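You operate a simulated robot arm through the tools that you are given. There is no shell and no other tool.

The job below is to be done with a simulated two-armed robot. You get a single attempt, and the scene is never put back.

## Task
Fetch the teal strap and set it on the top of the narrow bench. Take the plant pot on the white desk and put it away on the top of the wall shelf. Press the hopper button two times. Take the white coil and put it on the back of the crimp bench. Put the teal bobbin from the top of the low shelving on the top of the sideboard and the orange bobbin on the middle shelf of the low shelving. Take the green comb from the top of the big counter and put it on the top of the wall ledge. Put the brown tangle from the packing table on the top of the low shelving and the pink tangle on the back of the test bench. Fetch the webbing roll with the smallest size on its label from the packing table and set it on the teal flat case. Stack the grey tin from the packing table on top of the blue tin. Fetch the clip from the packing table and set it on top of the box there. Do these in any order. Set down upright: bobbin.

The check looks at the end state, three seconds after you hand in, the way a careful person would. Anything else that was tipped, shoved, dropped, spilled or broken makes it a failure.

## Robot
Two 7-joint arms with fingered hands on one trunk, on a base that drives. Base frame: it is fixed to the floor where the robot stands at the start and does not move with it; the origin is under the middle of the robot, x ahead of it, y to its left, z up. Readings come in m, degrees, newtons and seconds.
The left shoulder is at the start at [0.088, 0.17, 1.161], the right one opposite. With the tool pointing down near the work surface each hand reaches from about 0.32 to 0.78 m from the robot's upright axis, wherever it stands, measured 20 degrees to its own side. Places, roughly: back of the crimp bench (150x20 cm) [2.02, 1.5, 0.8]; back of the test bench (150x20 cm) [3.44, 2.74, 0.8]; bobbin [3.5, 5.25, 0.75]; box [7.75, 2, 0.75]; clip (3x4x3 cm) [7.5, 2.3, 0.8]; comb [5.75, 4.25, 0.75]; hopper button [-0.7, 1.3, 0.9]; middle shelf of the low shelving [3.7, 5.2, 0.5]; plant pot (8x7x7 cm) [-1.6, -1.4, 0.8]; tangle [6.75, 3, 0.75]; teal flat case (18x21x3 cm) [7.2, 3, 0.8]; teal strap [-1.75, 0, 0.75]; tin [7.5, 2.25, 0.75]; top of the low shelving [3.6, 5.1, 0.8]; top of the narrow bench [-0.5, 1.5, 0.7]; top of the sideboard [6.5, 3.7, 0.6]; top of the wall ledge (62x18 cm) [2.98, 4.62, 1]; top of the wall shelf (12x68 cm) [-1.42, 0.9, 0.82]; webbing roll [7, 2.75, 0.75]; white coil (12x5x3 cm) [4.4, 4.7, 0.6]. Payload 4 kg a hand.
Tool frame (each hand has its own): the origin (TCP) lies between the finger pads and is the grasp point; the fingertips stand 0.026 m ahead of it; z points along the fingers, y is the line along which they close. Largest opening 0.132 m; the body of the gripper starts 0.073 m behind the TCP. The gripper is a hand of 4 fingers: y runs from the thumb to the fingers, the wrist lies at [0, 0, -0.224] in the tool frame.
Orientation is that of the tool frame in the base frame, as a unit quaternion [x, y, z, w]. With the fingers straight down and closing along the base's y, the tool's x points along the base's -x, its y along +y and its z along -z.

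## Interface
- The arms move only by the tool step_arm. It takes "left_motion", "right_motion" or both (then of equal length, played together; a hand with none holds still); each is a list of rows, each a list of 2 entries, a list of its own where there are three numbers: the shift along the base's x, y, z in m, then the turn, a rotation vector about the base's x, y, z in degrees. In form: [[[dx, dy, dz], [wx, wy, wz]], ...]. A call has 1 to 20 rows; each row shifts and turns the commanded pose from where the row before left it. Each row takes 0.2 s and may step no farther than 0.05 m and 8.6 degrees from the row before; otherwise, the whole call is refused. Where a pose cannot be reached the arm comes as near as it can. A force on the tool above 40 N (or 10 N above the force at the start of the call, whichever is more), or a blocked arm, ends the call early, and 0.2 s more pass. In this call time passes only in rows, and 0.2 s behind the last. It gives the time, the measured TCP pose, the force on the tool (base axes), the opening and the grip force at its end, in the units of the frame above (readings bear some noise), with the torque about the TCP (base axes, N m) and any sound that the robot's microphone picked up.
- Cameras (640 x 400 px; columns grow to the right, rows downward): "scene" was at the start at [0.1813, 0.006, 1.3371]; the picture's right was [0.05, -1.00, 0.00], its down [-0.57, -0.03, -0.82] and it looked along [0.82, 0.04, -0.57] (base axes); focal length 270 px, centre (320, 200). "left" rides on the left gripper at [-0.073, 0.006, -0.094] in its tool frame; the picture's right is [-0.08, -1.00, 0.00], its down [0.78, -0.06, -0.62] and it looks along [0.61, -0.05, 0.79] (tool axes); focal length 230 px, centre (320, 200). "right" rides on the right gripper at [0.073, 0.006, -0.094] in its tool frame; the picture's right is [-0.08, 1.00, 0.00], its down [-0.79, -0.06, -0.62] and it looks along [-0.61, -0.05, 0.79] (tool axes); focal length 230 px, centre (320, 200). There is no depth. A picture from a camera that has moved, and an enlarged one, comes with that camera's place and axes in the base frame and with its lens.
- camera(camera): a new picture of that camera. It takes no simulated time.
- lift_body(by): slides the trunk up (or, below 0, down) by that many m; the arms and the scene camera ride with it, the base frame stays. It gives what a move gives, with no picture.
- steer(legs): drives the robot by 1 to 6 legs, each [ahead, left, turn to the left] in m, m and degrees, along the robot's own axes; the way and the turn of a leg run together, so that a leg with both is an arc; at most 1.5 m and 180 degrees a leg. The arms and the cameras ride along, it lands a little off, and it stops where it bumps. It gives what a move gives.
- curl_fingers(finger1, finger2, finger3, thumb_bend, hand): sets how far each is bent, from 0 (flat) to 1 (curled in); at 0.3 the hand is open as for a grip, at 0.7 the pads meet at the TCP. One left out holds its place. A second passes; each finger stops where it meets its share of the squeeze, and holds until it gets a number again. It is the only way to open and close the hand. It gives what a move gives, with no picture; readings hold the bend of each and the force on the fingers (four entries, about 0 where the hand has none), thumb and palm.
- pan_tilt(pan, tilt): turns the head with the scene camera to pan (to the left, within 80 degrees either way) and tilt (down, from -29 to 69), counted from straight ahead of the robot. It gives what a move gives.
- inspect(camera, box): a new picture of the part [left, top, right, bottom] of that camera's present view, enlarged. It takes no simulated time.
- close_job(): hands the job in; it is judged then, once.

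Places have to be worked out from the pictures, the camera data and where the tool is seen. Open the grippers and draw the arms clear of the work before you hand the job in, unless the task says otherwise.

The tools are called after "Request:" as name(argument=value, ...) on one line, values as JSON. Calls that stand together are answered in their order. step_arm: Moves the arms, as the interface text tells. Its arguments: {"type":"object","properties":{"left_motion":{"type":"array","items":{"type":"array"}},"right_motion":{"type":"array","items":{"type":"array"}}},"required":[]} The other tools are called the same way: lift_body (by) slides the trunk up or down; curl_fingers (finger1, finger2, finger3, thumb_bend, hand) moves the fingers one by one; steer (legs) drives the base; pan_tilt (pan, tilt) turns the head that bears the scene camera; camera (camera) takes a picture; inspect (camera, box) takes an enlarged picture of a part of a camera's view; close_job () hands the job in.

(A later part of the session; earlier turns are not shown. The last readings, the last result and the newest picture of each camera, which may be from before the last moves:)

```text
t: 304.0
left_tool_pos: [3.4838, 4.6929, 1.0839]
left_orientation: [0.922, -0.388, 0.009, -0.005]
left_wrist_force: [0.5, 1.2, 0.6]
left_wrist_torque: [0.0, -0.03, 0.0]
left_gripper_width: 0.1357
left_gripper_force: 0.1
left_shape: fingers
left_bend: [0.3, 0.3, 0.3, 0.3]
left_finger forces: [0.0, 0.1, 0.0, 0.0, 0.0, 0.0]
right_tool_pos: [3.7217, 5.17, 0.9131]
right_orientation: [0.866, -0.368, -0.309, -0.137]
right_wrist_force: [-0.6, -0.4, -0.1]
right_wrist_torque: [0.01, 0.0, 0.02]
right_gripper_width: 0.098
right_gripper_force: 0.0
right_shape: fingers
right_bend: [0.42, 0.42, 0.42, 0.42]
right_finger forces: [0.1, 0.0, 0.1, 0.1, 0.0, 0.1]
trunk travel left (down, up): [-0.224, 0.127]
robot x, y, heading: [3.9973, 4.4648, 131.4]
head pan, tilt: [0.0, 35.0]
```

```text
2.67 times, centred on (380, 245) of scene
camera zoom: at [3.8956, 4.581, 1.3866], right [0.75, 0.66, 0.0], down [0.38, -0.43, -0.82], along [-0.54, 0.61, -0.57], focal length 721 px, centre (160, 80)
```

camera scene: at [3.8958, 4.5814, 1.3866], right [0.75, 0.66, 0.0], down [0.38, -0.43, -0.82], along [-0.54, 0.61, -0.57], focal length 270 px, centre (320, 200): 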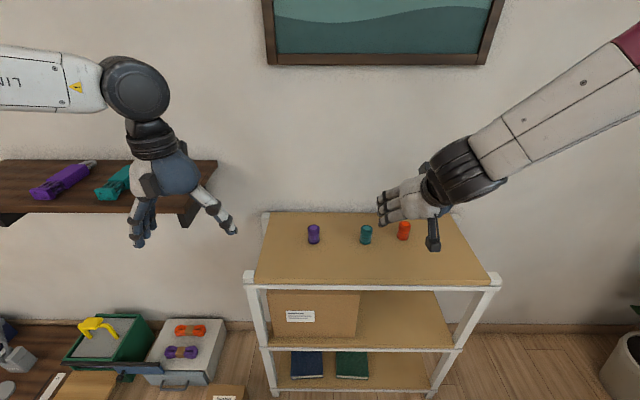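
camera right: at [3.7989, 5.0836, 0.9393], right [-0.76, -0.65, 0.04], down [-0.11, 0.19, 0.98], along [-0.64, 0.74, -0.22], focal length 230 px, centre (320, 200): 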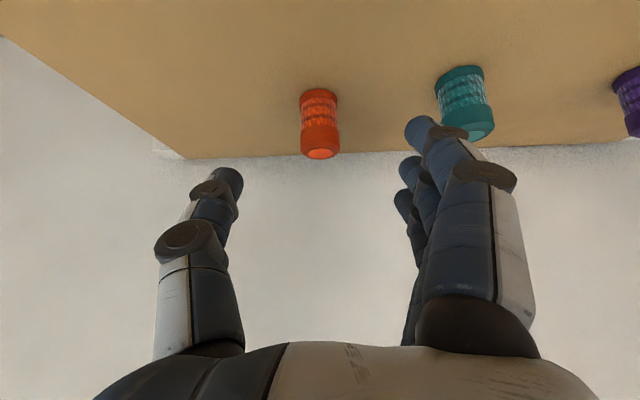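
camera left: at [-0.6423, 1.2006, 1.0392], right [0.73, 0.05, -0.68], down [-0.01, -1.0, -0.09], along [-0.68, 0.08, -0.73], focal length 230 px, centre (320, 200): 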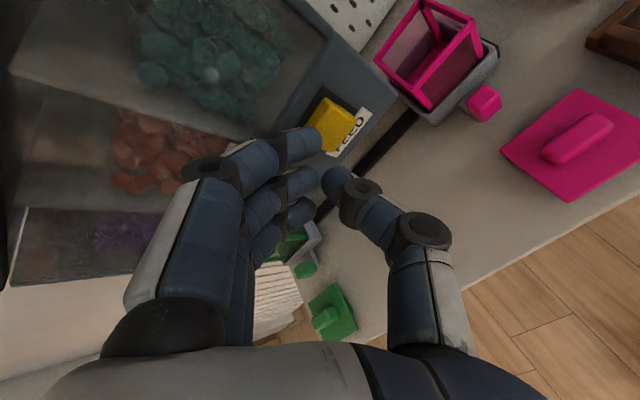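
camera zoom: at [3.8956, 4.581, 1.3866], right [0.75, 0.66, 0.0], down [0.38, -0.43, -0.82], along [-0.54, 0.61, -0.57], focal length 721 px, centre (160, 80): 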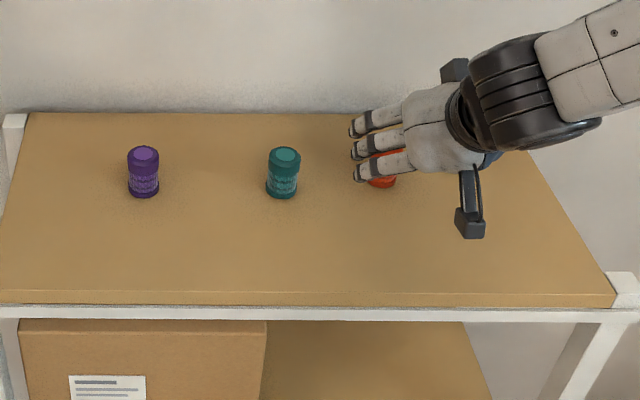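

The bobbin is centered between thumb and fingers. I advance 8.5 cm along the tool axis.

Request:
step_arm(right_motion=[[[-0.0145, 0.0155, -0.026], [0, 0, 0]], [[-0.0145, 0.0155, -0.026], [0, 0, 0]], [[-0.008, 0.0085, -0.014], [0, 0, 0]]])

Request:
camera(camera="right")

Request:
inspect(camera="scene", box=[260, 170, 500, 320])

```text
t: 304.8
left_tool_pos: [3.4839, 4.6924, 1.0833]
left_orientation: [0.922, -0.387, 0.009, -0.006]
left_wrist_force: [-0.4, 0.3, -0.1]
left_wrist_torque: [0.0, 0.01, -0.01]
left_gripper_width: 0.1358
left_gripper_force: 0.0
left_shape: fingers
left_bend: [0.3, 0.3, 0.3, 0.3]
left_finger forces: [0.0, 0.0, 0.0, 0.0, 0.1, 0.0]
right_tool_pos: [3.6839, 5.2125, 0.8492]
right_orientation: [0.866, -0.368, -0.31, -0.138]
right_wrist_force: [-0.1, 0.7, -0.2]
right_wrist_torque: [0.02, -0.01, 0.01]
right_gripper_width: 0.0977
right_gripper_force: 0.1
right_shape: fingers
right_bend: [0.42, 0.42, 0.42, 0.42]
right_finger forces: [0.0, 0.1, 0.0, 0.1, 0.1, 0.0]
trunk travel left (down, up): [-0.224, 0.127]
robot x, y, heading: [3.9977, 4.4668, 131.8]
head pan, tilt: [0.0, 35.0]
```

```text
taken
camera right: at [3.7612, 5.1235, 0.8745], right [-0.76, -0.65, 0.04], down [-0.11, 0.19, 0.98], along [-0.64, 0.74, -0.21], focal length 230 px, centre (320, 200)
```

right: 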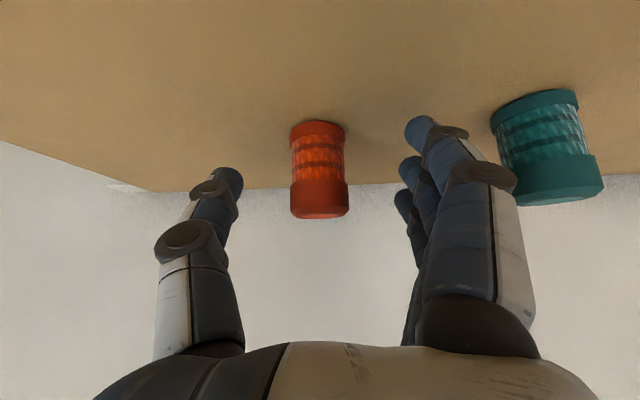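

```text
2.67 times, centred on (380, 245) of scene
camera zoom: at [3.8955, 4.5805, 1.3867], right [0.75, 0.66, 0.0], down [0.38, -0.43, -0.82], along [-0.54, 0.61, -0.57], focal length 721 px, centre (160, 80)
```

zoom: 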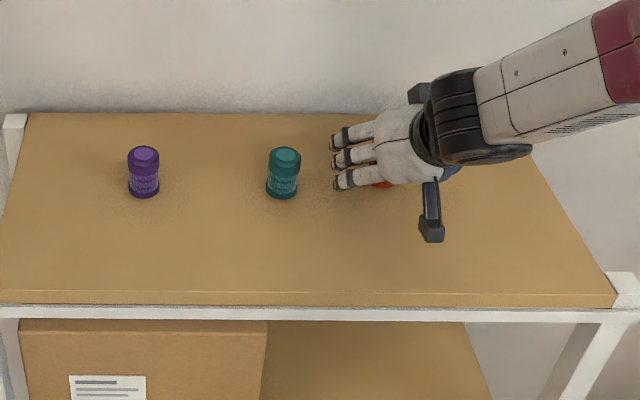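

Nearly there; I move 1 cm further in and down, then close on the bobbin.

Request:
step_arm(right_motion=[[[-0.006, 0.0075, -0.01], [0, 0, 0]]])

Request:
curl_fingers(hand="right", finger1=0.68, finger2=0.68, finger3=0.68, thumb_bend=0.62)

Request:
camera(camera="right")

```text
t: 305.2
left_tool_pos: [3.4839, 4.6896, 1.0856]
left_orientation: [0.922, -0.387, 0.008, -0.006]
left_wrist_force: [-0.1, 0.6, -0.2]
left_wrist_torque: [0.0, 0.0, 0.0]
left_gripper_width: 0.1357
left_gripper_force: 0.1
left_shape: fingers
left_bend: [0.3, 0.3, 0.3, 0.3]
left_finger forces: [0.1, 0.1, 0.0, 0.1, 0.0, 0.1]
right_tool_pos: [3.6774, 5.2173, 0.8422]
right_orientation: [0.865, -0.368, -0.311, -0.138]
right_wrist_force: [-0.9, 1.2, 8.6]
right_wrist_torque: [-0.34, 0.36, -0.01]
right_gripper_width: 0.0985
right_gripper_force: 4.2
right_shape: fingers
right_bend: [0.42, 0.42, 0.42, 0.42]
right_finger forces: [9.1, 0.1, 0.0, 0.0, 0.1, 0.0]
trunk travel left (down, up): [-0.224, 0.127]
robot x, y, heading: [3.9979, 4.4647, 131.4]
head pan, tilt: [0.0, 35.0]
```

```text
t: 306.2
left_tool_pos: [3.4829, 4.6914, 1.0847]
left_orientation: [0.922, -0.387, 0.008, -0.006]
left_wrist_force: [0.0, 0.8, 0.4]
left_wrist_torque: [0.0, -0.04, -0.04]
left_gripper_width: 0.1355
left_gripper_force: 0.0
left_shape: fingers
left_bend: [0.3, 0.3, 0.3, 0.3]
left_finger forces: [0.0, 0.1, 0.1, 0.1, 0.0, 0.0]
right_tool_pos: [3.6774, 5.217, 0.8412]
right_orientation: [0.866, -0.368, -0.31, -0.139]
right_wrist_force: [-3.5, -2.9, 11.7]
right_wrist_torque: [-0.11, 0.12, 0.01]
right_gripper_width: 0.0343
right_gripper_force: 9.4
right_shape: fingers
right_bend: [0.67, 0.63, 0.68, 0.61]
right_finger forces: [8.3, 5.0, 0.1, 0.0, 5.1, 0.1]
trunk travel left (down, up): [-0.224, 0.127]
robot x, y, heading: [3.9967, 4.4674, 131.5]
head pan, tilt: [0.0, 35.0]
```

```text
taken
camera right: at [3.7545, 5.1294, 0.8658], right [-0.76, -0.65, 0.04], down [-0.11, 0.19, 0.98], along [-0.64, 0.74, -0.21], focal length 230 px, centre (320, 200)
```

right: 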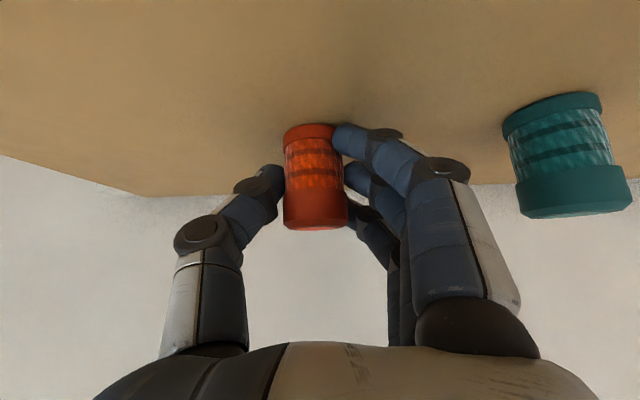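

The bobbin is held between thumb and fingers, still upright. I snug finger 3 and lift a little.

Request:
curl_fingers(hand="right", finger1=0.72, finger2=0.72, finger3=0.75, thumb_bend=0.68)

Request:
step_arm(right_motion=[[[0, 0, 0.015], [0, 0, 0]], [[0, 0, 0.03], [0, 0, 0]]])

Request:
camera(camera="right")

Request:
camera(camera="scene")

```text
t: 307.2
left_tool_pos: [3.4838, 4.6912, 1.0846]
left_orientation: [0.923, -0.386, 0.007, -0.006]
left_wrist_force: [0.8, 0.2, -0.1]
left_wrist_torque: [0.02, -0.01, 0.01]
left_gripper_width: 0.1357
left_gripper_force: 0.0
left_shape: fingers
left_bend: [0.3, 0.3, 0.3, 0.3]
left_finger forces: [0.0, 0.0, 0.0, 0.0, 0.0, 0.1]
right_tool_pos: [3.6785, 5.2175, 0.8398]
right_orientation: [0.866, -0.368, -0.309, -0.139]
right_wrist_force: [-1.4, -1.1, 8.0]
right_wrist_torque: [0.05, -0.09, 0.01]
right_gripper_width: 0.0331
right_gripper_force: 16.3
right_shape: fingers
right_bend: [0.7, 0.67, 0.72, 0.63]
right_finger forces: [5.9, 7.8, 5.0, 0.0, 14.2, 0.1]
trunk travel left (down, up): [-0.224, 0.127]
robot x, y, heading: [3.993, 4.4636, 131.8]
head pan, tilt: [0.0, 35.0]
```

```text
t: 307.8
left_tool_pos: [3.4846, 4.6939, 1.0856]
left_orientation: [0.922, -0.387, 0.008, -0.005]
left_wrist_force: [0.7, -0.4, 0.6]
left_wrist_torque: [0.01, 0.02, 0.0]
left_gripper_width: 0.1358
left_gripper_force: 0.0
left_shape: fingers
left_bend: [0.3, 0.3, 0.3, 0.3]
left_finger forces: [0.1, 0.1, 0.0, 0.0, 0.1, 0.0]
right_tool_pos: [3.679, 5.2186, 0.8841]
right_orientation: [0.866, -0.368, -0.309, -0.138]
right_wrist_force: [-0.3, 0.8, -0.7]
right_wrist_torque: [0.0, 0.03, 0.01]
right_gripper_width: 0.0326
right_gripper_force: 12.8
right_shape: fingers
right_bend: [0.7, 0.68, 0.73, 0.63]
right_finger forces: [4.1, 6.5, 2.7, 0.0, 13.8, 0.0]
trunk travel left (down, up): [-0.224, 0.127]
robot x, y, heading: [3.9913, 4.4679, 131.7]
head pan, tilt: [0.0, 35.0]
```

```text
taken
camera right: at [3.756, 5.1319, 0.9086], right [-0.76, -0.65, 0.04], down [-0.11, 0.19, 0.98], along [-0.64, 0.74, -0.22], focal length 230 px, centre (320, 200)
```

right: 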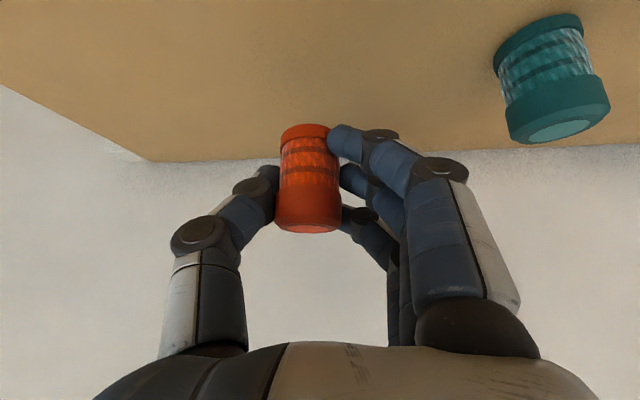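

```text
taken
camera scene: at [3.8972, 4.5806, 1.3868], right [0.75, 0.66, 0.0], down [0.38, -0.43, -0.82], along [-0.54, 0.61, -0.57], focal length 270 px, centre (320, 200)
```

scene: 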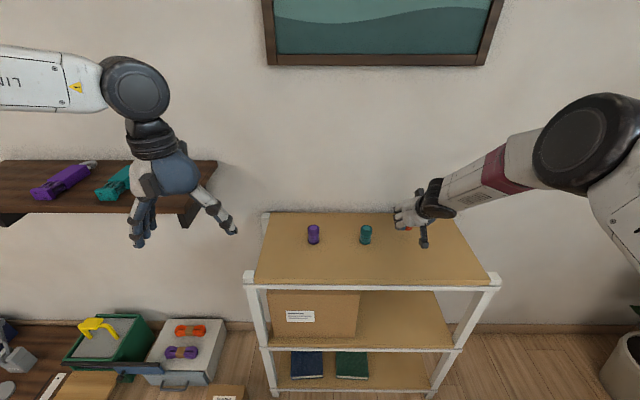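

The bobbin is up and upright. I draw it back off the shelf in front of the front edge.

Request:
step_arm(right_motion=[[[0.0275, -0.031, 0.004], [0, 0, 0]], [[0.0275, -0.031, 0.004], [0, 0, 0]], [[0.0275, -0.031, 0], [0, 0, 0]], [[0.0275, -0.031, 0], [0, 0, 0]], [[0.0275, -0.031, 0], [0, 0, 0]], [[0.0275, -0.031, 0], [0, 0, 0]]], left_motion=[[[0.0, 0.0, 0.02], [0, 0, 0]], [[0, 0, 0.02], [0, 0, 0]], [[0, 0, 0.02], [0, 0, 0]], [[0, 0, 0.02], [0, 0, 0]], [[0, 0, 0.02], [0, 0, 0]], [[0, 0, 0.02], [0, 0, 0]]])

Request:
camera(camera="right")

Request:
camera(camera="scene")

```text
t: 309.2
left_tool_pos: [3.4852, 4.6906, 1.2064]
left_orientation: [0.922, -0.387, 0.008, -0.005]
left_wrist_force: [-0.3, -0.8, -0.4]
left_wrist_torque: [-0.01, 0.0, 0.01]
left_gripper_width: 0.1359
left_gripper_force: 0.1
left_shape: fingers
left_bend: [0.3, 0.3, 0.3, 0.3]
left_finger forces: [0.0, 0.1, 0.0, 0.0, 0.0, 0.1]
right_tool_pos: [3.8652, 5.0421, 0.8848]
right_orientation: [0.852, -0.403, -0.306, -0.133]
right_wrist_force: [0.2, -0.6, -1.2]
right_wrist_torque: [-0.01, 0.04, 0.01]
right_gripper_width: 0.0323
right_gripper_force: 12.5
right_shape: fingers
right_bend: [0.7, 0.69, 0.74, 0.63]
right_finger forces: [3.7, 6.1, 2.5, 0.0, 12.3, 0.0]
trunk travel left (down, up): [-0.224, 0.127]
robot x, y, heading: [3.994, 4.463, 131.7]
head pan, tilt: [0.0, 35.0]
```

```text
taken
camera right: at [3.9366, 4.9496, 0.9126], right [-0.8, -0.59, 0.07], down [-0.08, 0.22, 0.97], along [-0.59, 0.78, -0.23], focal length 230 px, centre (320, 200)
```

right: 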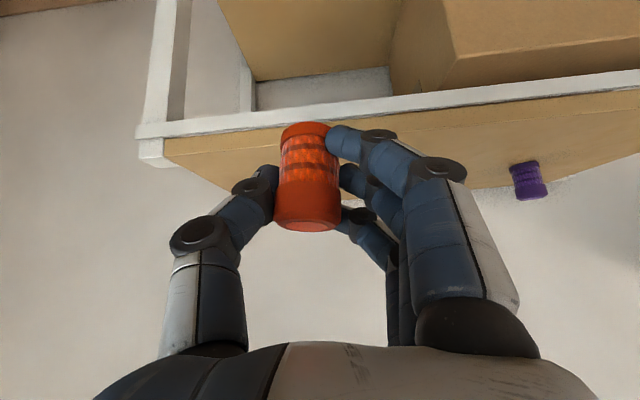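

```text
taken
camera scene: at [3.8965, 4.5799, 1.3869], right [0.75, 0.66, 0.0], down [0.38, -0.43, -0.82], along [-0.54, 0.61, -0.57], focal length 270 px, centre (320, 200)
```

scene: 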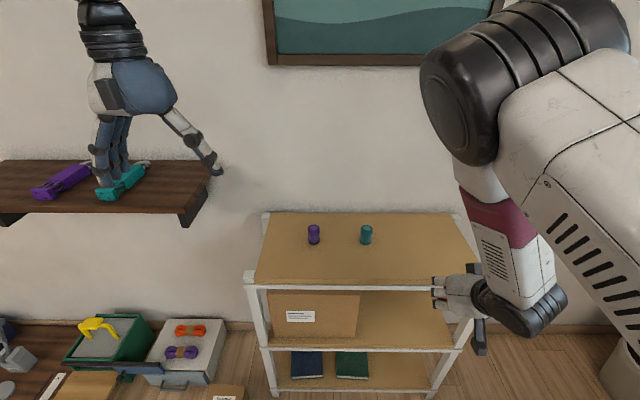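

The bobbin is in front of the shelf edge. I lower the trunk 17 cm to bring it down to the middle-shelf level.

Request:
lift_body(by=-0.17)

Request:
camera(camera="right")

Request:
camera(camera="scene")

```text
t: 311.1
left_tool_pos: [3.4854, 4.6906, 1.0366]
left_orientation: [0.922, -0.387, 0.007, -0.006]
left_wrist_force: [0.2, 0.2, 0.7]
left_wrist_torque: [0.03, 0.02, 0.0]
left_gripper_width: 0.1356
left_gripper_force: 0.0
left_shape: fingers
left_bend: [0.3, 0.3, 0.3, 0.3]
left_finger forces: [0.1, 0.0, 0.1, 0.0, 0.0, 0.1]
right_tool_pos: [3.8599, 5.035, 0.6969]
right_orientation: [0.859, -0.407, -0.285, -0.122]
right_wrist_force: [0.2, -0.2, -0.8]
right_wrist_torque: [-0.01, 0.01, -0.02]
right_gripper_width: 0.0325
right_gripper_force: 12.7
right_shape: fingers
right_bend: [0.7, 0.69, 0.74, 0.63]
right_finger forces: [3.7, 6.1, 2.4, 0.1, 12.2, 0.0]
trunk travel left (down, up): [-0.054, 0.297]
robot x, y, heading: [4.0016, 4.4659, 131.5]
head pan, tilt: [0.0, 35.0]
```

```text
taken
camera right: at [3.9301, 4.9445, 0.7304], right [-0.8, -0.59, 0.07], down [-0.11, 0.26, 0.96], along [-0.58, 0.76, -0.27], focal length 230 px, centre (320, 200)
```

right: 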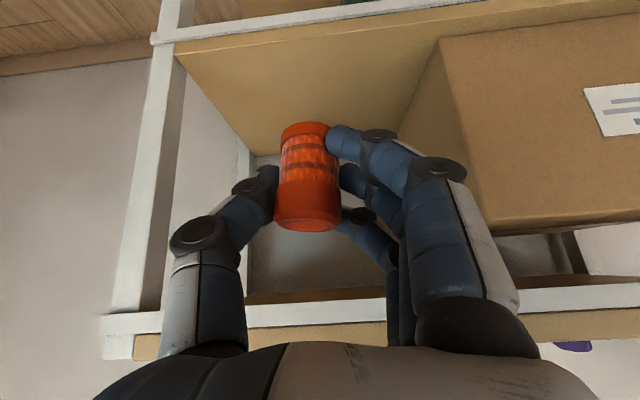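

```text
taken
camera scene: at [3.793, 4.6961, 1.1992], right [0.75, 0.66, 0.0], down [0.38, -0.43, -0.82], along [-0.54, 0.61, -0.57], focal length 270 px, centre (320, 200)
```

scene: 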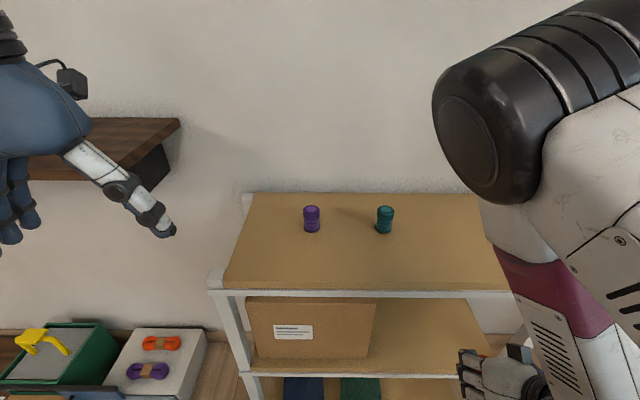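

Level is nearly right. I lower the hand further in front of the middle shelf and correct the small tilt.

Request:
step_arm(right_motion=[[[0, 0, -0.04], [1.1, 1.0, 0]], [[0, 0, -0.04], [1.1, 1.0, 0]], [[0, 0, -0.035], [0, 0, 0]]])

Request:
camera(camera="right")

Request:
camera(camera="scene")

```text
t: 311.9
left_tool_pos: [3.4833, 4.6923, 1.0341]
left_orientation: [0.922, -0.386, 0.009, -0.005]
left_wrist_force: [-0.1, -0.7, 0.1]
left_wrist_torque: [-0.02, -0.01, 0.02]
left_gripper_width: 0.136
left_gripper_force: 0.1
left_shape: fingers
left_bend: [0.3, 0.3, 0.3, 0.3]
left_finger forces: [0.0, 0.0, 0.0, 0.0, 0.0, 0.0]
right_tool_pos: [3.8607, 5.0494, 0.5882]
right_orientation: [0.85, -0.402, -0.308, -0.148]
right_wrist_force: [0.1, 0.3, -0.6]
right_wrist_torque: [-0.02, -0.02, 0.02]
right_gripper_width: 0.0321
right_gripper_force: 12.2
right_shape: fingers
right_bend: [0.7, 0.69, 0.74, 0.63]
right_finger forces: [3.7, 6.4, 2.2, 0.1, 12.1, 0.1]
trunk travel left (down, up): [-0.054, 0.297]
robot x, y, heading: [3.9967, 4.4651, 131.4]
head pan, tilt: [0.0, 35.0]
```

```text
taken
camera right: at [3.9316, 4.956, 0.6131], right [-0.81, -0.59, 0.05], down [-0.09, 0.19, 0.98], along [-0.58, 0.79, -0.21], focal length 230 px, centre (320, 200)
```

right: 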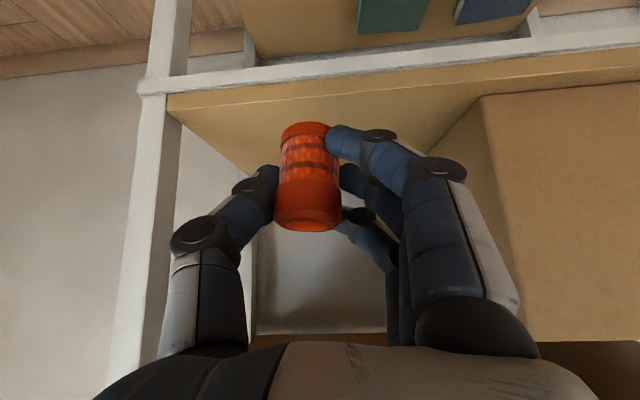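

```text
taken
camera scene: at [3.7919, 4.6975, 1.1984], right [0.75, 0.66, 0.0], down [0.38, -0.43, -0.82], along [-0.54, 0.61, -0.57], focal length 270 px, centre (320, 200)
```

scene: 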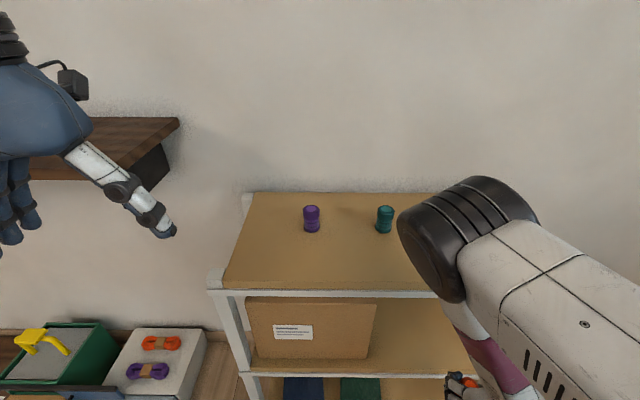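

The middle shelf's top is at about 0.465. I slide the bobbin in over the free right part, checking partway.

Request:
step_arm(right_motion=[[[-0.026, 0.0251, -0.006], [0, 0, 0]], [[-0.026, 0.0251, -0.006], [0, 0, 0]], [[-0.026, 0.0251, -0.006], [0, 0, 0]]])

Request:
camera(camera="right")

Request:
camera(camera="scene")

```text
t: 312.9
left_tool_pos: [3.4843, 4.6924, 1.0352]
left_orientation: [0.922, -0.387, 0.008, -0.005]
left_wrist_force: [0.2, 0.4, 0.0]
left_wrist_torque: [0.02, 0.01, 0.02]
left_gripper_width: 0.1359
left_gripper_force: 0.0
left_shape: fingers
left_bend: [0.3, 0.3, 0.3, 0.3]
left_finger forces: [0.0, 0.0, 0.0, 0.0, 0.1, 0.0]
right_tool_pos: [3.7898, 5.1264, 0.5671]
right_orientation: [0.851, -0.402, -0.305, -0.147]
right_wrist_force: [0.5, -0.5, -0.3]
right_wrist_torque: [-0.02, 0.02, -0.01]
right_gripper_width: 0.0318
right_gripper_force: 12.0
right_shape: fingers
right_bend: [0.7, 0.69, 0.74, 0.63]
right_finger forces: [3.8, 6.6, 2.0, 0.0, 12.0, 0.1]
trunk travel left (down, up): [-0.054, 0.297]
robot x, y, heading: [3.998, 4.464, 131.6]
head pan, tilt: [0.0, 35.0]
stopped in row 3 (right hand): the arm was blocked; the commanded pose is now the measured one
```

```text
taken
camera right: at [3.8611, 5.0348, 0.5923], right [-0.81, -0.59, 0.05], down [-0.09, 0.2, 0.98], along [-0.58, 0.78, -0.21], focal length 230 px, centre (320, 200)
```

right: 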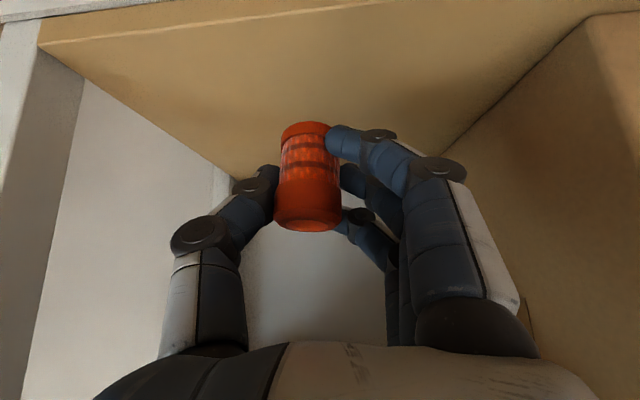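

```text
taken
camera scene: at [3.7924, 4.6972, 1.1986], right [0.75, 0.66, 0.0], down [0.38, -0.43, -0.82], along [-0.54, 0.61, -0.57], focal length 270 px, centre (320, 200)
```

scene: 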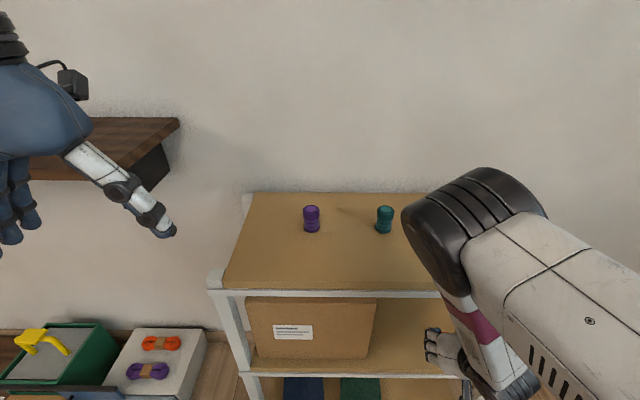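

The forearm met the top shelf's front edge. I back the robot 11 cm so the arm works straighter, and lower the trunk a little more.

Request:
steer(legs=[[-0.12, 0, 0]])

Request:
lift_body(by=-0.05)

Request:
camera(camera="right")

Request:
camera(camera="scene")

```text
t: 314.1
left_tool_pos: [3.561, 4.6049, 1.0359]
left_orientation: [0.922, -0.387, 0.008, -0.004]
left_wrist_force: [0.1, 0.7, -0.6]
left_wrist_torque: [0.0, 0.01, 0.01]
left_gripper_width: 0.1358
left_gripper_force: 0.0
left_shape: fingers
left_bend: [0.3, 0.3, 0.3, 0.3]
left_finger forces: [0.1, 0.0, 0.0, 0.0, 0.0, 0.0]
right_tool_pos: [3.8689, 5.0405, 0.5672]
right_orientation: [0.851, -0.401, -0.305, -0.146]
right_wrist_force: [0.0, 0.4, -0.9]
right_wrist_torque: [-0.02, 0.0, -0.01]
right_gripper_width: 0.0321
right_gripper_force: 12.2
right_shape: fingers
right_bend: [0.7, 0.69, 0.74, 0.63]
right_finger forces: [3.8, 6.6, 2.1, 0.1, 12.0, 0.0]
trunk travel left (down, up): [-0.054, 0.297]
robot x, y, heading: [4.0713, 4.3789, 131.6]
head pan, tilt: [0.0, 35.0]
```

```text
t: 315.0
left_tool_pos: [3.562, 4.6052, 0.9847]
left_orientation: [0.922, -0.387, 0.008, -0.006]
left_wrist_force: [0.2, 0.3, -0.1]
left_wrist_torque: [0.02, 0.05, -0.01]
left_gripper_width: 0.1357
left_gripper_force: 0.1
left_shape: fingers
left_bend: [0.3, 0.3, 0.3, 0.3]
left_finger forces: [0.0, 0.1, 0.0, 0.0, 0.1, 0.0]
right_tool_pos: [3.8978, 5.0543, 0.5131]
right_orientation: [0.837, -0.432, -0.295, -0.157]
right_wrist_force: [0.0, 0.0, -0.9]
right_wrist_torque: [-0.02, 0.03, -0.02]
right_gripper_width: 0.0321
right_gripper_force: 12.6
right_shape: fingers
right_bend: [0.7, 0.69, 0.74, 0.63]
right_finger forces: [3.7, 6.7, 2.0, 0.0, 12.0, 0.0]
trunk travel left (down, up): [-0.004, 0.347]
robot x, y, heading: [4.0736, 4.3804, 131.7]
head pan, tilt: [0.0, 35.0]
```

```text
taken
camera right: at [3.9616, 4.9577, 0.5403], right [-0.85, -0.53, 0.04], down [-0.08, 0.21, 0.97], along [-0.52, 0.82, -0.22], focal length 230 px, centre (320, 200)
```

right: 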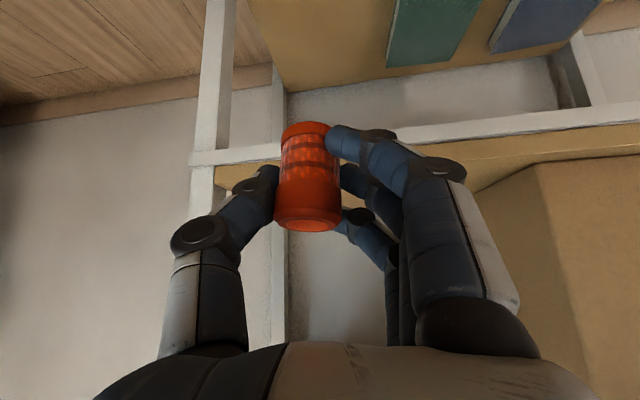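

```text
taken
camera scene: at [3.8383, 4.6455, 1.1392], right [0.75, 0.66, 0.0], down [0.38, -0.43, -0.82], along [-0.54, 0.61, -0.57], focal length 270 px, centre (320, 200)
```

scene: 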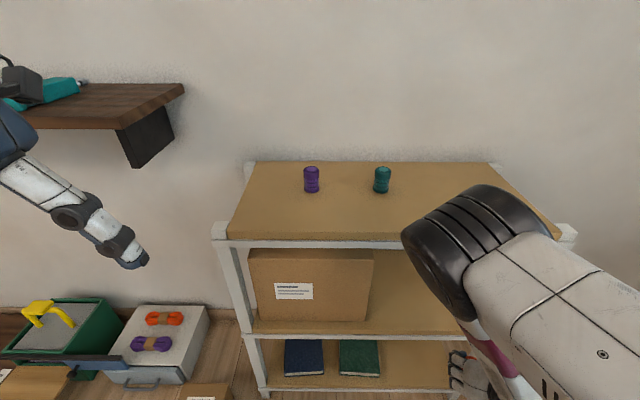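

Now the elbow sits in front of the shelf edge. I adjust height, lateral position and yaw, then slide in.

Request:
step_arm(right_motion=[[[-0.018, -0.016, 0.02], [0, 0, 3.5]], [[-0.018, -0.016, 0.02], [0, 0, 3.5]], [[-0.0199, 0.0225, 0], [0, 0, 0]], [[-0.0199, 0.0225, 0], [0, 0, 0]]])

Request:
camera(camera="right")

Request:
camera(camera="scene")

```text
t: 316.2
left_tool_pos: [3.5617, 4.6063, 0.9839]
left_orientation: [0.922, -0.386, 0.009, -0.004]
left_wrist_force: [0.4, 0.5, -0.4]
left_wrist_torque: [0.01, 0.02, 0.0]
left_gripper_width: 0.136
left_gripper_force: 0.0
left_shape: fingers
left_bend: [0.3, 0.3, 0.3, 0.3]
left_finger forces: [0.0, 0.0, 0.0, 0.0, 0.0, 0.1]
right_tool_pos: [3.8154, 5.0711, 0.556]
right_orientation: [0.86, -0.384, -0.311, -0.131]
right_wrist_force: [0.2, -0.2, -0.2]
right_wrist_torque: [0.0, 0.02, -0.02]
right_gripper_width: 0.0318
right_gripper_force: 12.5
right_shape: fingers
right_bend: [0.7, 0.69, 0.74, 0.63]
right_finger forces: [3.8, 6.8, 1.9, 0.0, 12.1, 0.0]
trunk travel left (down, up): [-0.004, 0.347]
robot x, y, heading: [4.0747, 4.378, 131.2]
head pan, tilt: [0.0, 35.0]
stopped in row 4 (right hand): the arm was blocked; the commanded pose is now the measured one
```

```text
taken
camera right: at [3.8902, 4.982, 0.5822], right [-0.78, -0.62, 0.06], down [-0.09, 0.21, 0.97], along [-0.62, 0.75, -0.22], focal length 230 px, centre (320, 200)
```

right: 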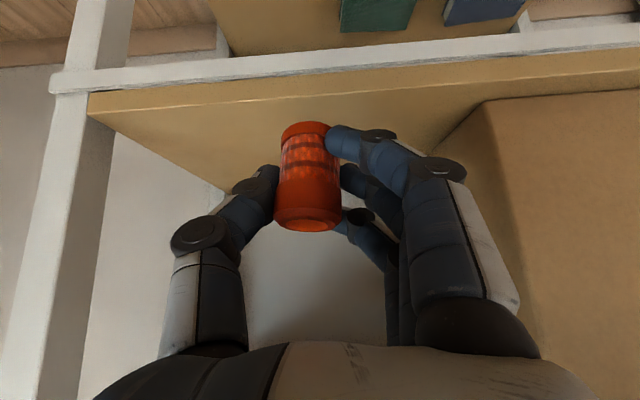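

```text
taken
camera scene: at [3.8377, 4.6465, 1.1387], right [0.75, 0.66, 0.0], down [0.38, -0.43, -0.82], along [-0.54, 0.61, -0.57], focal length 270 px, centre (320, 200)
```

scene: 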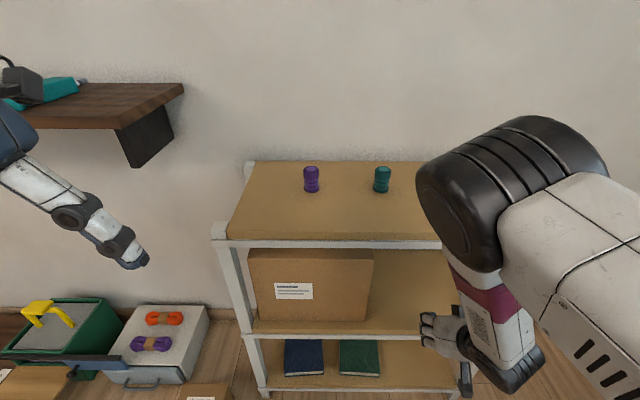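

It reports blocked again, with no wrist force. I look at the right arm to find what it touches.

Request:
pan_tilt(pan=-35, tilt=50)

Request:
camera(camera="scene")

Request:
camera(camera="left")

```text
t: 317.2
left_tool_pos: [3.5605, 4.6047, 0.9847]
left_orientation: [0.922, -0.387, 0.008, -0.005]
left_wrist_force: [-0.4, 0.7, -0.1]
left_wrist_torque: [-0.03, 0.01, -0.02]
left_gripper_width: 0.1358
left_gripper_force: 0.0
left_shape: fingers
left_bend: [0.3, 0.3, 0.3, 0.3]
left_finger forces: [0.1, 0.0, 0.0, 0.1, 0.1, 0.0]
right_tool_pos: [3.8154, 5.0702, 0.5566]
right_orientation: [0.86, -0.384, -0.31, -0.131]
right_wrist_force: [0.3, 0.4, -1.0]
right_wrist_torque: [0.0, -0.01, -0.01]
right_gripper_width: 0.0319
right_gripper_force: 12.1
right_shape: fingers
right_bend: [0.7, 0.69, 0.74, 0.63]
right_finger forces: [3.8, 6.8, 1.9, 0.0, 12.1, 0.1]
trunk travel left (down, up): [-0.004, 0.347]
robot x, y, heading: [4.0763, 4.3823, 131.6]
head pan, tilt: [-35.0, 50.0]
```

```text
taken
camera scene: at [3.8871, 4.6569, 1.117], right [0.99, 0.12, 0.0], down [0.09, -0.76, -0.64], along [-0.07, 0.64, -0.77], focal length 270 px, centre (320, 200)
```

scene: 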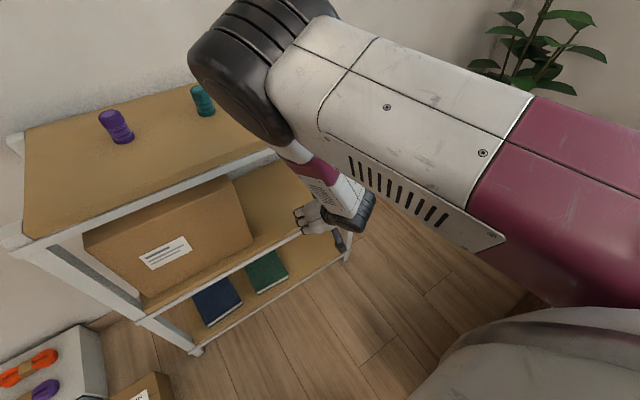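

```text
taken
camera left: at [3.5041, 4.6545, 1.0771], right [0.66, 0.75, 0.02], down [0.58, -0.52, 0.63], along [0.48, -0.4, -0.78], focal length 230 px, centre (320, 200)
```

left: 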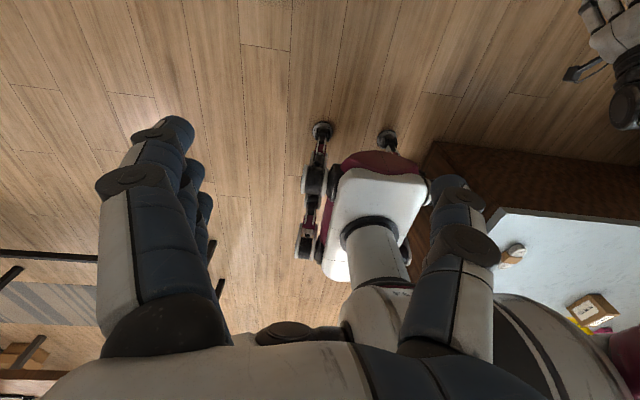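

The elbow/forearm touches the top shelf's front edge because the arm is too bent. I back off, straighten the arm in free space, and will then insert by driving forward.

Request:
steer(legs=[[-0.13, 0, 0]])

Request:
step_arm(right_motion=[[[-0.0185, 0.0205, 0], [0, 0, 0]], [[-0.0185, 0.0205, 0], [0, 0, 0]], [[-0.0185, 0.0205, 0], [0, 0, 0]], [[-0.0185, 0.0205, 0], [0, 0, 0]]])

Request:
camera(camera="scene")

Request:
camera(camera="right")

```text
t: 318.5
left_tool_pos: [3.6468, 4.5076, 0.9857]
left_orientation: [0.922, -0.386, 0.007, -0.005]
left_wrist_force: [0.1, 0.8, -0.1]
left_wrist_torque: [0.0, -0.01, -0.03]
left_gripper_width: 0.1359
left_gripper_force: 0.0
left_shape: fingers
left_bend: [0.3, 0.3, 0.3, 0.3]
left_finger forces: [0.0, 0.1, 0.1, 0.0, 0.1, 0.1]
right_tool_pos: [3.9007, 4.9729, 0.5567]
right_orientation: [0.86, -0.383, -0.311, -0.131]
right_wrist_force: [0.6, 0.5, -0.4]
right_wrist_torque: [0.0, -0.02, 0.01]
right_gripper_width: 0.0319
right_gripper_force: 11.7
right_shape: fingers
right_bend: [0.7, 0.69, 0.74, 0.63]
right_finger forces: [3.8, 6.7, 1.9, 0.1, 12.0, 0.0]
trunk travel left (down, up): [-0.004, 0.347]
robot x, y, heading: [4.1588, 4.279, 131.5]
head pan, tilt: [-35.0, 50.0]
```

```text
t: 319.5
left_tool_pos: [3.6462, 4.5086, 0.9854]
left_orientation: [0.922, -0.386, 0.009, -0.004]
left_wrist_force: [0.2, 0.0, -0.3]
left_wrist_torque: [-0.02, 0.01, 0.0]
left_gripper_width: 0.1355
left_gripper_force: 0.1
left_shape: fingers
left_bend: [0.3, 0.3, 0.3, 0.3]
left_finger forces: [0.0, 0.1, 0.1, 0.1, 0.1, 0.0]
right_tool_pos: [3.8264, 5.0556, 0.556]
right_orientation: [0.86, -0.383, -0.31, -0.131]
right_wrist_force: [0.5, -0.3, -0.6]
right_wrist_torque: [-0.03, 0.0, 0.01]
right_gripper_width: 0.0318
right_gripper_force: 12.5
right_shape: fingers
right_bend: [0.7, 0.69, 0.74, 0.63]
right_finger forces: [3.8, 6.7, 1.8, 0.1, 11.9, 0.0]
trunk travel left (down, up): [-0.004, 0.347]
robot x, y, heading: [4.1571, 4.2812, 131.5]
head pan, tilt: [-35.0, 50.0]
```

```text
taken
camera scene: at [3.9724, 4.5598, 1.1169], right [0.99, 0.12, 0.0], down [0.09, -0.76, -0.64], along [-0.07, 0.64, -0.77], focal length 270 px, centre (320, 200)
```

scene: 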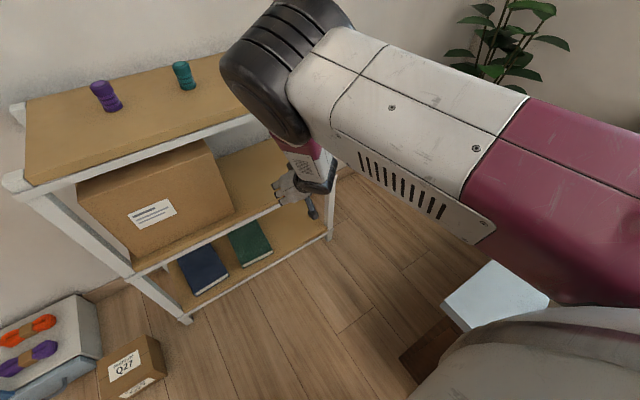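

```text
taken
camera right: at [3.9016, 4.9672, 0.5823], right [-0.78, -0.63, 0.06], down [-0.09, 0.21, 0.97], along [-0.62, 0.75, -0.22], focal length 230 px, centre (320, 200)
```

right: 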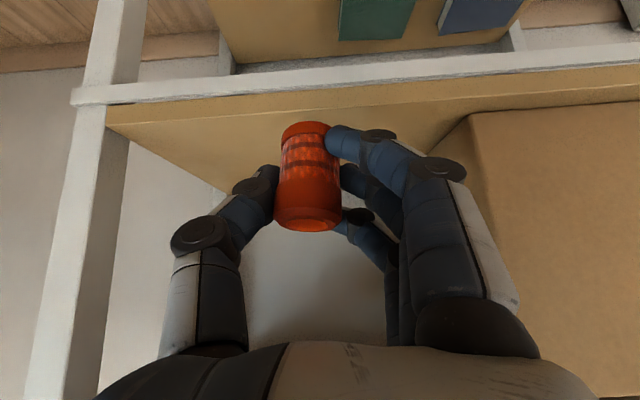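

The arm is straighter now. I extend a little more and then drive forward gently to insert the bobbin.

Request:
step_arm(right_motion=[[[-0.0185, 0.0205, 0], [0, 0, 0]], [[-0.012, 0.0135, 0], [0, 0, 0]]])

Request:
steer(legs=[[0.05, 0, 0]])

Request:
camera(camera="scene")

Request:
camera(camera="right")

```text
t: 320.1
left_tool_pos: [3.6462, 4.5076, 0.9852]
left_orientation: [0.923, -0.386, 0.009, -0.005]
left_wrist_force: [-0.2, 0.7, -0.2]
left_wrist_torque: [0.0, 0.0, -0.07]
left_gripper_width: 0.1359
left_gripper_force: 0.1
left_shape: fingers
left_bend: [0.3, 0.3, 0.3, 0.3]
left_finger forces: [0.1, 0.0, 0.0, 0.0, 0.1, 0.0]
right_tool_pos: [3.7932, 5.0911, 0.5561]
right_orientation: [0.86, -0.383, -0.311, -0.132]
right_wrist_force: [0.1, 0.1, -1.3]
right_wrist_torque: [0.01, 0.01, 0.02]
right_gripper_width: 0.0317
right_gripper_force: 12.5
right_shape: fingers
right_bend: [0.7, 0.69, 0.74, 0.63]
right_finger forces: [3.8, 6.7, 1.8, 0.1, 11.8, 0.0]
trunk travel left (down, up): [-0.004, 0.347]
robot x, y, heading: [4.161, 4.282, 131.8]
head pan, tilt: [-35.0, 50.0]
```

```text
t: 321.0
left_tool_pos: [3.6131, 4.5455, 0.9839]
left_orientation: [0.923, -0.385, 0.009, -0.005]
left_wrist_force: [0.1, -0.7, -0.5]
left_wrist_torque: [0.01, -0.02, 0.01]
left_gripper_width: 0.136
left_gripper_force: 0.0
left_shape: fingers
left_bend: [0.3, 0.3, 0.3, 0.3]
left_finger forces: [0.1, 0.0, 0.0, 0.0, 0.0, 0.0]
right_tool_pos: [3.7612, 5.127, 0.5544]
right_orientation: [0.86, -0.383, -0.31, -0.131]
right_wrist_force: [0.2, -0.3, -0.7]
right_wrist_torque: [-0.03, 0.01, 0.01]
right_gripper_width: 0.0317
right_gripper_force: 12.1
right_shape: fingers
right_bend: [0.7, 0.69, 0.74, 0.63]
right_finger forces: [3.8, 6.7, 1.8, 0.1, 11.9, 0.0]
trunk travel left (down, up): [-0.004, 0.347]
robot x, y, heading: [4.1275, 4.3185, 131.6]
head pan, tilt: [-35.0, 50.0]
```

```text
taken
camera scene: at [3.9391, 4.5972, 1.1167], right [0.99, 0.12, 0.0], down [0.09, -0.76, -0.64], along [-0.07, 0.64, -0.77], focal length 270 px, centre (320, 200)
```

scene: 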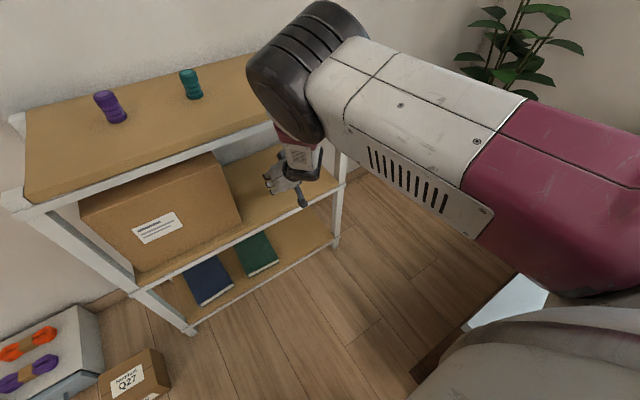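

```text
taken
camera right: at [3.8363, 5.0384, 0.5809], right [-0.78, -0.63, 0.06], down [-0.09, 0.21, 0.97], along [-0.62, 0.75, -0.22], focal length 230 px, centre (320, 200)
```

right: 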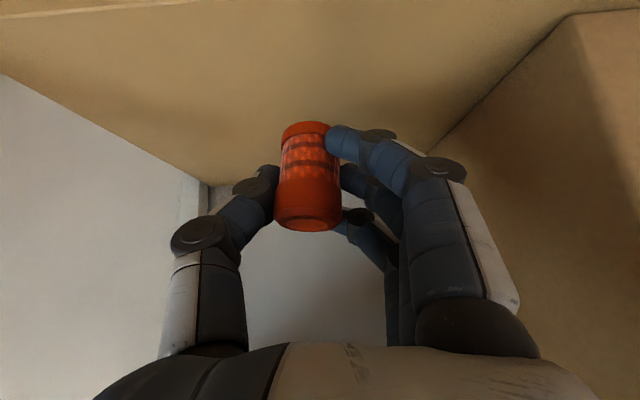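

The bobbin is about 4.5 cm inside the front edge. I go 2.5 cm further and lower toward the shelf.

Request:
step_arm(right_motion=[[[-0.016, 0.0185, 0], [0, 0, 0]], [[0, 0, -0.015], [0, 0, 0]], [[0, 0, -0.01], [0, 0, 0]]])

Request:
camera(camera="right")

```text
t: 321.8
left_tool_pos: [3.6136, 4.5447, 0.9844]
left_orientation: [0.922, -0.386, 0.009, -0.005]
left_wrist_force: [0.1, -0.7, -0.3]
left_wrist_torque: [0.0, 0.01, -0.04]
left_gripper_width: 0.1359
left_gripper_force: 0.1
left_shape: fingers
left_bend: [0.3, 0.3, 0.3, 0.3]
left_finger forces: [0.1, 0.0, 0.0, 0.0, 0.1, 0.0]
right_tool_pos: [3.744, 5.1458, 0.5302]
right_orientation: [0.86, -0.383, -0.31, -0.131]
right_wrist_force: [-0.8, -0.1, -0.6]
right_wrist_torque: [-0.05, 0.01, 0.04]
right_gripper_width: 0.0319
right_gripper_force: 12.3
right_shape: fingers
right_bend: [0.7, 0.69, 0.74, 0.63]
right_finger forces: [3.9, 6.7, 1.6, 0.0, 11.8, 0.0]
trunk travel left (down, up): [-0.004, 0.347]
robot x, y, heading: [4.1288, 4.3193, 131.7]
head pan, tilt: [-35.0, 50.0]
```

```text
taken
camera right: at [3.8205, 5.0577, 0.557], right [-0.78, -0.63, 0.06], down [-0.09, 0.21, 0.97], along [-0.62, 0.75, -0.22], focal length 230 px, centre (320, 200)
```

right: 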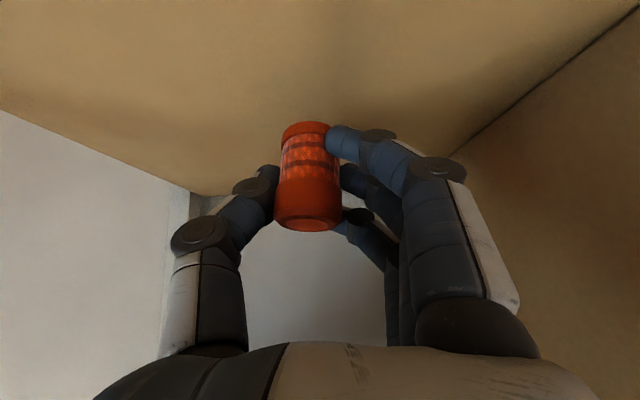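

No contact yet at 0.530. I continue down in small steps until it touches.

Request:
step_arm(right_motion=[[[0, 0, -0.008], [0, 0, 0]], [[0, 0, -0.006], [0, 0, 0]], [[0, 0, -0.005], [0, 0, 0]]])

Request:
camera(camera="right")

```text
t: 322.6
left_tool_pos: [3.6131, 4.5443, 0.9846]
left_orientation: [0.922, -0.386, 0.008, -0.005]
left_wrist_force: [-0.5, -0.6, -0.3]
left_wrist_torque: [0.03, 0.0, 0.0]
left_gripper_width: 0.1357
left_gripper_force: 0.1
left_shape: fingers
left_bend: [0.3, 0.3, 0.3, 0.3]
left_finger forces: [0.0, 0.0, 0.0, 0.0, 0.1, 0.0]
right_tool_pos: [3.7452, 5.1455, 0.5116]
right_orientation: [0.859, -0.384, -0.311, -0.132]
right_wrist_force: [0.0, 0.2, -0.5]
right_wrist_torque: [0.0, -0.01, -0.01]
right_gripper_width: 0.0317
right_gripper_force: 12.0
right_shape: fingers
right_bend: [0.7, 0.69, 0.74, 0.63]
right_finger forces: [3.8, 6.7, 1.8, 0.1, 11.8, 0.0]
trunk travel left (down, up): [-0.004, 0.347]
robot x, y, heading: [4.1228, 4.3191, 131.8]
head pan, tilt: [-35.0, 50.0]
```

```text
taken
camera right: at [3.8203, 5.057, 0.5384], right [-0.78, -0.63, 0.06], down [-0.09, 0.21, 0.97], along [-0.62, 0.75, -0.22], focal length 230 px, centre (320, 200)
```

right: 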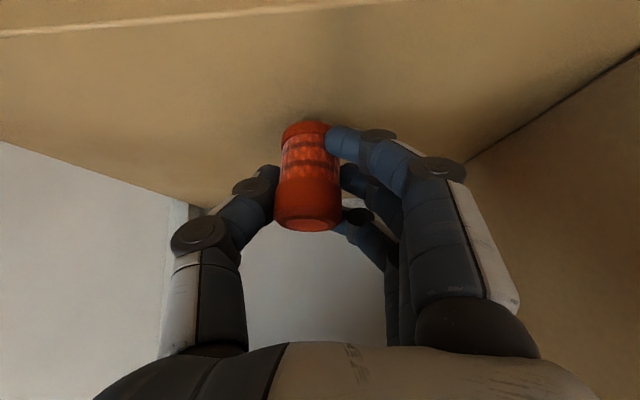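

Request:
step_arm(right_motion=[[[0, 0, -0.005], [0, 0, 0]], [[0, 0, -0.005], [0, 0, 0]]])

```text
t: 323.2
left_tool_pos: [3.6154, 4.5441, 0.9859]
left_orientation: [0.923, -0.385, 0.008, -0.006]
left_wrist_force: [0.6, 0.8, 0.2]
left_wrist_torque: [-0.01, -0.01, 0.01]
left_gripper_width: 0.1357
left_gripper_force: 0.1
left_shape: fingers
left_bend: [0.3, 0.3, 0.3, 0.3]
left_finger forces: [0.0, 0.1, 0.0, 0.0, 0.1, 0.0]
right_tool_pos: [3.7451, 5.1465, 0.5034]
right_orientation: [0.86, -0.382, -0.312, -0.132]
right_wrist_force: [-0.3, 0.0, 4.8]
right_wrist_torque: [0.04, -0.04, 0.0]
right_gripper_width: 0.0315
right_gripper_force: 14.1
right_shape: fingers
right_bend: [0.7, 0.69, 0.74, 0.63]
right_finger forces: [5.6, 6.7, 3.3, 0.0, 12.2, 0.0]
trunk travel left (down, up): [-0.004, 0.347]
robot x, y, heading: [4.1261, 4.319, 131.8]
head pan, tilt: [-35.0, 50.0]
```

Light contact (5 N). I release the bobbin gently.

Request:
curl_fingers(hand="right", finger1=0.6, finger2=0.6, finger3=0.6, thumb_bend=0.56)

Request:
camera(camera="right")

```text
t: 324.2
left_tool_pos: [3.6141, 4.5442, 0.9844]
left_orientation: [0.922, -0.386, 0.009, -0.005]
left_wrist_force: [1.2, -0.1, 0.0]
left_wrist_torque: [0.02, 0.02, 0.0]
left_gripper_width: 0.136
left_gripper_force: 0.0
left_shape: fingers
left_bend: [0.3, 0.3, 0.3, 0.3]
left_finger forces: [0.0, 0.1, 0.0, 0.0, 0.0, 0.0]
right_tool_pos: [3.7456, 5.1463, 0.5022]
right_orientation: [0.86, -0.382, -0.311, -0.131]
right_wrist_force: [1.3, 0.4, 1.6]
right_wrist_torque: [-0.02, 0.0, -0.02]
right_gripper_width: 0.044
right_gripper_force: 0.9
right_shape: fingers
right_bend: [0.61, 0.6, 0.6, 0.56]
right_finger forces: [1.1, 0.0, 0.1, 0.0, 0.0, 0.0]
trunk travel left (down, up): [-0.004, 0.347]
robot x, y, heading: [4.1251, 4.3179, 131.7]
head pan, tilt: [-35.0, 50.0]
```

```text
taken
camera right: at [3.8207, 5.0564, 0.5278], right [-0.78, -0.63, 0.06], down [-0.09, 0.21, 0.97], along [-0.62, 0.75, -0.22], focal length 230 px, centre (320, 200)
```

right: 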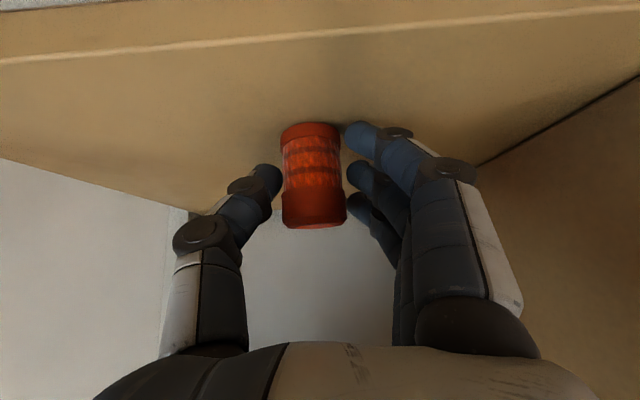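

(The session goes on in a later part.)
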